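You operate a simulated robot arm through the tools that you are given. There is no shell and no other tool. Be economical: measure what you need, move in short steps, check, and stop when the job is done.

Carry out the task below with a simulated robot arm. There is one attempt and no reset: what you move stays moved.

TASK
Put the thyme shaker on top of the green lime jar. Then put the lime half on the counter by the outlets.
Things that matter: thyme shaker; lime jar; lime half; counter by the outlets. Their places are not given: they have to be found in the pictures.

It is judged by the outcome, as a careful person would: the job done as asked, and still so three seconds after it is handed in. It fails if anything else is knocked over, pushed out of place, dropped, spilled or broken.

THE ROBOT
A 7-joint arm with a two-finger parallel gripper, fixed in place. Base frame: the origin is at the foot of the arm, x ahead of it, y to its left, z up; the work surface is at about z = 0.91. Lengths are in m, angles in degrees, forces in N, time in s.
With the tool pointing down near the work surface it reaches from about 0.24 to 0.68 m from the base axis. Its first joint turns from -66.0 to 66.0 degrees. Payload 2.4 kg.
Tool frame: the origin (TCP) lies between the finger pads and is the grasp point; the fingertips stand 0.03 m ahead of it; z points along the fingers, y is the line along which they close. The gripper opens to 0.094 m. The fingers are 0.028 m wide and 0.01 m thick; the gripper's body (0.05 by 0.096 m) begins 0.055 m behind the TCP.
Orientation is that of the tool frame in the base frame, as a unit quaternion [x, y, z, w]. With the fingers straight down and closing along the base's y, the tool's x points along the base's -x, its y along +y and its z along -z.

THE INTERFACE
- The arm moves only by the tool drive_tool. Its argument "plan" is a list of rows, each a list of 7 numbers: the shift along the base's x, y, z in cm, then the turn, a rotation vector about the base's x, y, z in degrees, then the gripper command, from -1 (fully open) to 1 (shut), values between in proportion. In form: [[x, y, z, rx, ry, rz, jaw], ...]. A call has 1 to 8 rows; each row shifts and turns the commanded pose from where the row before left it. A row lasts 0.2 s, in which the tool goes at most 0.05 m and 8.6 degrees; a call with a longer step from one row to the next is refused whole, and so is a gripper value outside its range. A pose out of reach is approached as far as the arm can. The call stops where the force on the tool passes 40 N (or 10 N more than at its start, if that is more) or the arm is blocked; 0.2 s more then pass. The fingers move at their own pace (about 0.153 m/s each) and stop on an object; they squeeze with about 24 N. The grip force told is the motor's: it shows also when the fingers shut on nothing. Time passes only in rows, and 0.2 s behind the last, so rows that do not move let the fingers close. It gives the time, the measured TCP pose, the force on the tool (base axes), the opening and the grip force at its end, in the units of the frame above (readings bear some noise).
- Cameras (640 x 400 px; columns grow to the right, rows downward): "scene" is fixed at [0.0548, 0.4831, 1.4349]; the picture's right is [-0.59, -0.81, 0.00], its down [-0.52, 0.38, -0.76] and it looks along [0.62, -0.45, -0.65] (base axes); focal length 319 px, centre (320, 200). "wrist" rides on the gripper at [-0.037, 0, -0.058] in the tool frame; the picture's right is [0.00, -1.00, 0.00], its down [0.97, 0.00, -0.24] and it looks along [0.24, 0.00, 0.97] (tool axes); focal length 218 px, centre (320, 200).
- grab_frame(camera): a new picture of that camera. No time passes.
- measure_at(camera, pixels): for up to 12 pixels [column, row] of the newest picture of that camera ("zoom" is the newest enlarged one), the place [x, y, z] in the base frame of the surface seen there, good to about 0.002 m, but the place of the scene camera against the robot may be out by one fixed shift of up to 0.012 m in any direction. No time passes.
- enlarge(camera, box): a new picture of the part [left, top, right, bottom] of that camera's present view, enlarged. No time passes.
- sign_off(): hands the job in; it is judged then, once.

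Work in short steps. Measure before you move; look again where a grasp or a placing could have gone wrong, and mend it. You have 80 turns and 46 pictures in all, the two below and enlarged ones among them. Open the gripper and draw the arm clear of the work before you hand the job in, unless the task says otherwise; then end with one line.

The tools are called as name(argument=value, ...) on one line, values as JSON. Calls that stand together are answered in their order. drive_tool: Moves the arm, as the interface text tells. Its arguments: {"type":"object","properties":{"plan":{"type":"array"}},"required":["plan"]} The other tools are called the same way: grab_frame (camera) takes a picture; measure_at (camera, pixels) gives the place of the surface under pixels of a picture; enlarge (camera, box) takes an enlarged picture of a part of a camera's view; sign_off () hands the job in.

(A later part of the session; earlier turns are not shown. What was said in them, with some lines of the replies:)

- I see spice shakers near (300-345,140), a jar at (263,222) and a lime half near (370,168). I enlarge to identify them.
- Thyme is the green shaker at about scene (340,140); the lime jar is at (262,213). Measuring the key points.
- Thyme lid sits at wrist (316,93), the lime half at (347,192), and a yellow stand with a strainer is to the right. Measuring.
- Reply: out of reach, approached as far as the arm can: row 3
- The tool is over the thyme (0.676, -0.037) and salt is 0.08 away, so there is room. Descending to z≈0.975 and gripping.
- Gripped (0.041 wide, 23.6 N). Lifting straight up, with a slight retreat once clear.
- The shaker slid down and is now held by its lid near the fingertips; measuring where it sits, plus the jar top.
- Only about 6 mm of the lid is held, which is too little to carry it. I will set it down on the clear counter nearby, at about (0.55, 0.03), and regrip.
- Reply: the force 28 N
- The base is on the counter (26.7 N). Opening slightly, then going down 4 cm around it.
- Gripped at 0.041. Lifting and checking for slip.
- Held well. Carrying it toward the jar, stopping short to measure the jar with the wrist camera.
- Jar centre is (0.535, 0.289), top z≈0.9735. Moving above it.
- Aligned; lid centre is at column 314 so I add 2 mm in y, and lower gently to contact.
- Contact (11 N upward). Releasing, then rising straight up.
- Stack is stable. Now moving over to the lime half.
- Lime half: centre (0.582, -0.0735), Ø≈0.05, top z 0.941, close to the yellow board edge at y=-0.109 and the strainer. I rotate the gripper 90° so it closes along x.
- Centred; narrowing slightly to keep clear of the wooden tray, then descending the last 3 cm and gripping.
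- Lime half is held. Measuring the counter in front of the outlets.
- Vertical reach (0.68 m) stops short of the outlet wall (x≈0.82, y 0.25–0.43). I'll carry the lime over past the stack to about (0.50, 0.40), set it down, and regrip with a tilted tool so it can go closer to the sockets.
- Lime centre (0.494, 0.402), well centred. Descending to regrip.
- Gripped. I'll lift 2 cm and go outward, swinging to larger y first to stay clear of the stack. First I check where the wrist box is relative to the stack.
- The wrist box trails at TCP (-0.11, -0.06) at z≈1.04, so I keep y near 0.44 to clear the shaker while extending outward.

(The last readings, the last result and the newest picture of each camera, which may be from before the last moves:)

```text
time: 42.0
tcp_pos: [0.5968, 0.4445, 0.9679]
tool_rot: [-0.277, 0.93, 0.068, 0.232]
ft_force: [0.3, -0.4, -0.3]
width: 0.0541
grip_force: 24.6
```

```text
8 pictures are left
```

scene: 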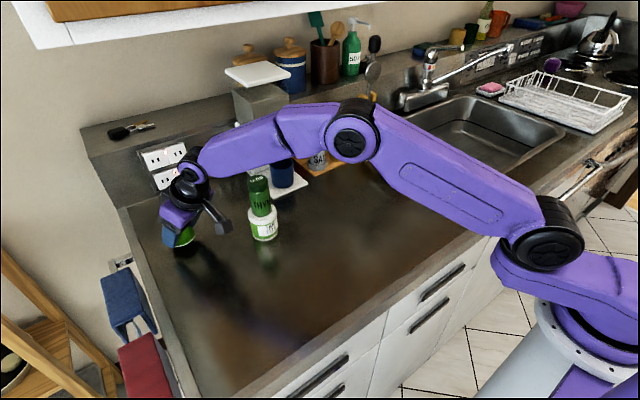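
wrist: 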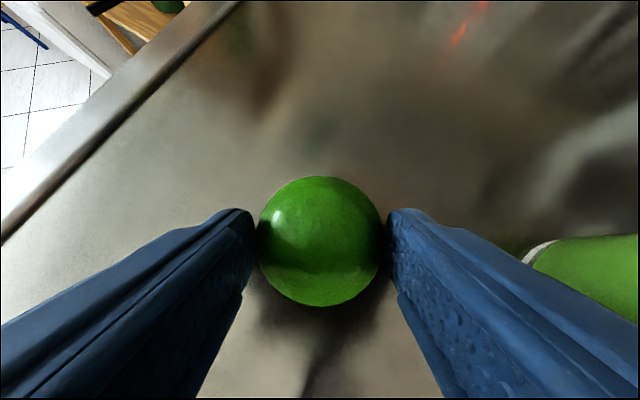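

drive_tool(plan=[[2.5, -0.7, 0, 0, 0, 0, 1], [2.5, -0.8, 0, 0, 0, 0, 1], [0, 0, 0, 0, 0, 0, 1]])

enlarge(camera="scene", box=[130, 130, 290, 260])

```text
time: 42.8
tcp_pos: [0.6472, 0.431, 0.9676]
tool_rot: [-0.278, 0.93, 0.068, 0.232]
ft_force: [-0.5, -0.4, -0.1]
width: 0.0537
grip_force: 24.1
```

```text
3.08 times, centred on (210, 195) of scene
```

zoom: 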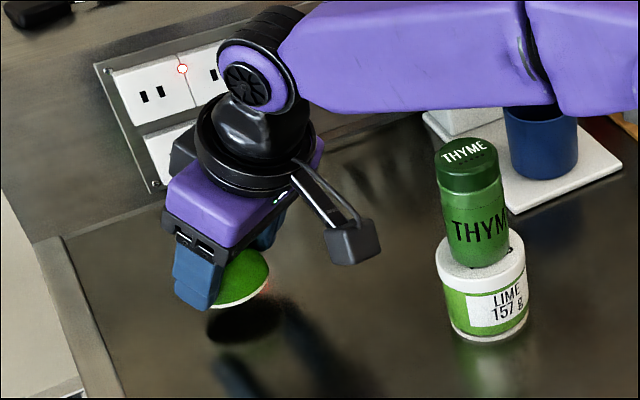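

Clear of the stack. A little farther toward the sockets, then lowering the 2 cm to the counter.

drive_tool(plan=[[2, -1, 0, 0, 0, 0, 1], [0, 0, 0, 0, 0, 0, 1], [0, 0, -1, 0, 0, 0, 1], [0, 0, -0.7, 0, 0, 0, 1], [0, 0, -0.2, 0, 0, 0, 1], [0, 0, -0.1, 0, 0, 0, 1], [0, 0, 0, 0, 0, 0, 1]])

enlarge(camera="scene", box=[150, 170, 250, 250])

```text
time: 44.4
tcp_pos: [0.6656, 0.4201, 0.947]
tool_rot: [-0.277, 0.93, 0.068, 0.233]
ft_force: [0.7, -0.7, 1.5]
width: 0.0537
grip_force: 23.7
```

```text
5.00 times, centred on (200, 210) of scene
```

zoom: 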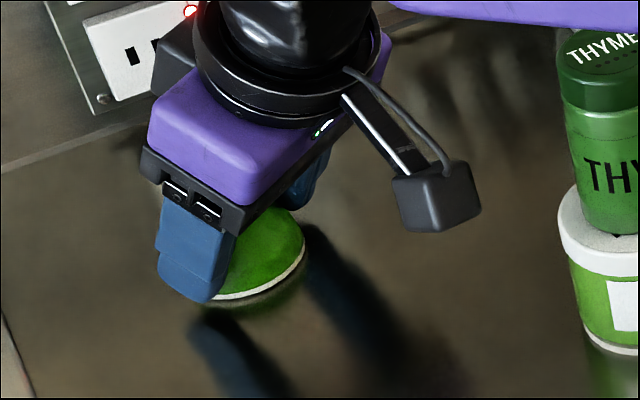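

drive_tool(plan=[[0, 0, -0.1, 0, 0, 0, 1], [0, 0, -0.1, 0, 0, 0, 1], [0, 0, 0, 0, 0, 0, 1]])

```text
time: 45.2
tcp_pos: [0.6662, 0.4208, 0.9457]
tool_rot: [-0.277, 0.929, 0.069, 0.234]
ft_force: [2.2, -0.3, 11.3]
width: 0.0539
grip_force: 24.3
```

Contact with the counter (11 N). Releasing and backing up along the tool and upward.

drive_tool(plan=[[0, 0, 0, 0, 0, 0, 0], [0, 0, 0, 0, 0, 0, -0.7], [0, 0, 0, 0, 0, 0, -0.7], [0, 0, 1.5, 0, 0, 0, -0.7], [0, 0, 3, 0, 0, 0, -0.7], [0, 0, 3, 0, 0, 0, -0.7], [-1, 0.5, 3, 0, 0, 0, -0.7], [-2, 0.5, 3, 0, 0, 0, -0.7]])

drive_tool(plan=[[-3, 0, 2, 0, 0, 0, -0.7], [-4, 0, 0, 0, 0, 0, -0.7], [-4, 0, 0, 0, 0, 0, -0.7], [-4, 0, 0, 0, 0, 0, -0.7], [-4, 0, 0, 0, 0, 0, -0.7], [0, 0, 0, 0, 0, 0, -0.7]])

grab_frame(camera="scene")

```text
time: 47.0
tcp_pos: [0.6317, 0.4287, 1.0784]
tool_rot: [-0.278, 0.93, 0.069, 0.232]
ft_force: [0.0, 0.0, -1.1]
width: 0.08
grip_force: 0.1
out of reach, approached as far as the arm can: row 6
```

```text
time: 48.4
tcp_pos: [0.441, 0.4276, 1.1005]
tool_rot: [-0.278, 0.93, 0.069, 0.232]
ft_force: [-0.6, 0.3, 0.0]
width: 0.0797
grip_force: 0.3
```

```text
5 pictures are left
```

scene: 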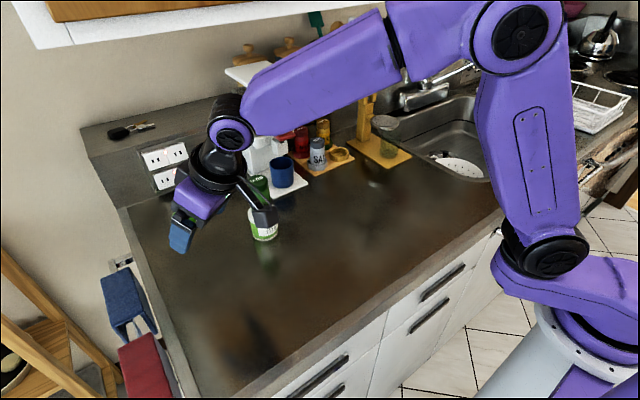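

The lime is hidden behind the hand; I raise and draw the arm away to look.

drive_tool(plan=[[-2, 0, 3, 0, 0, 0, -0.7], [-2, 0, 3, 0, 0, 0, -0.7], [-2, -2, 2, 0, 0, 0, -0.7], [-1, -4, 0, 0, 0, 0, -0.7], [0, -4.5, 0, 0, 0, 0, -0.7], [0, -4.5, 0, 0, 0, 0, -0.7], [0, -4.5, 0, 0, 0, 0, -0.7], [0, -4.5, 0, 0, 0, 0, -0.7]])

grab_frame(camera="scene")

enlarge(camera="scene", box=[130, 130, 330, 255])

```text
time: 50.2
tcp_pos: [0.3737, 0.1907, 1.1811]
tool_rot: [-0.278, 0.929, 0.068, 0.233]
ft_force: [-0.3, 0.0, -0.2]
width: 0.0798
grip_force: 0.0
```

```text
4 pictures are left
```

scene: 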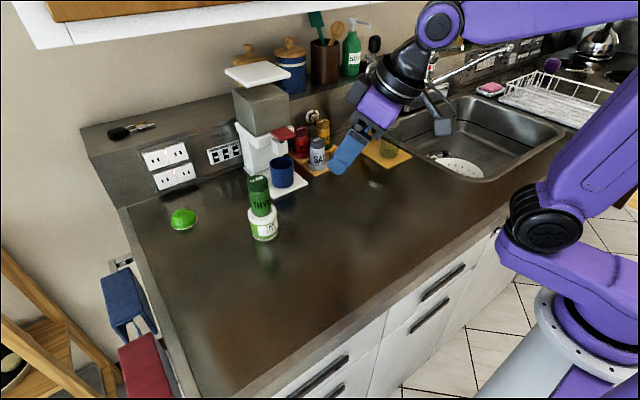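

```text
3.20 times, centred on (230, 192) of scene
```

zoom: 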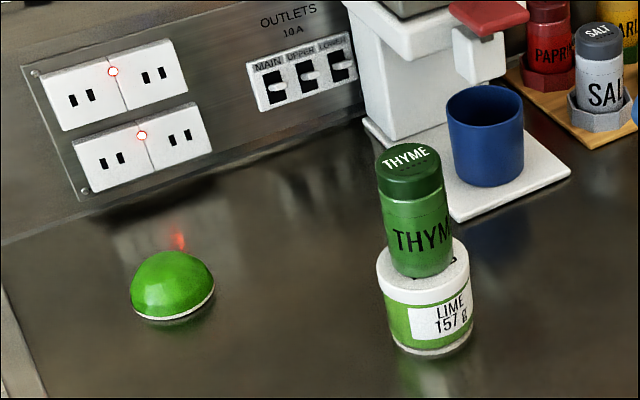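

The thyme shaker stands on the lime jar, the lime half lies flat in front of the outlets, everything else is where it was, and the arm is clear with the gripper open.

sign_off()

```text
The job is handed in.
```

The thyme shaker is standing on the green lime jar and the lime half is lying flat on the counter in front of the outlets; the shaker slipped in the gripper on the first lift, so I set it down and regripped it before placing it.
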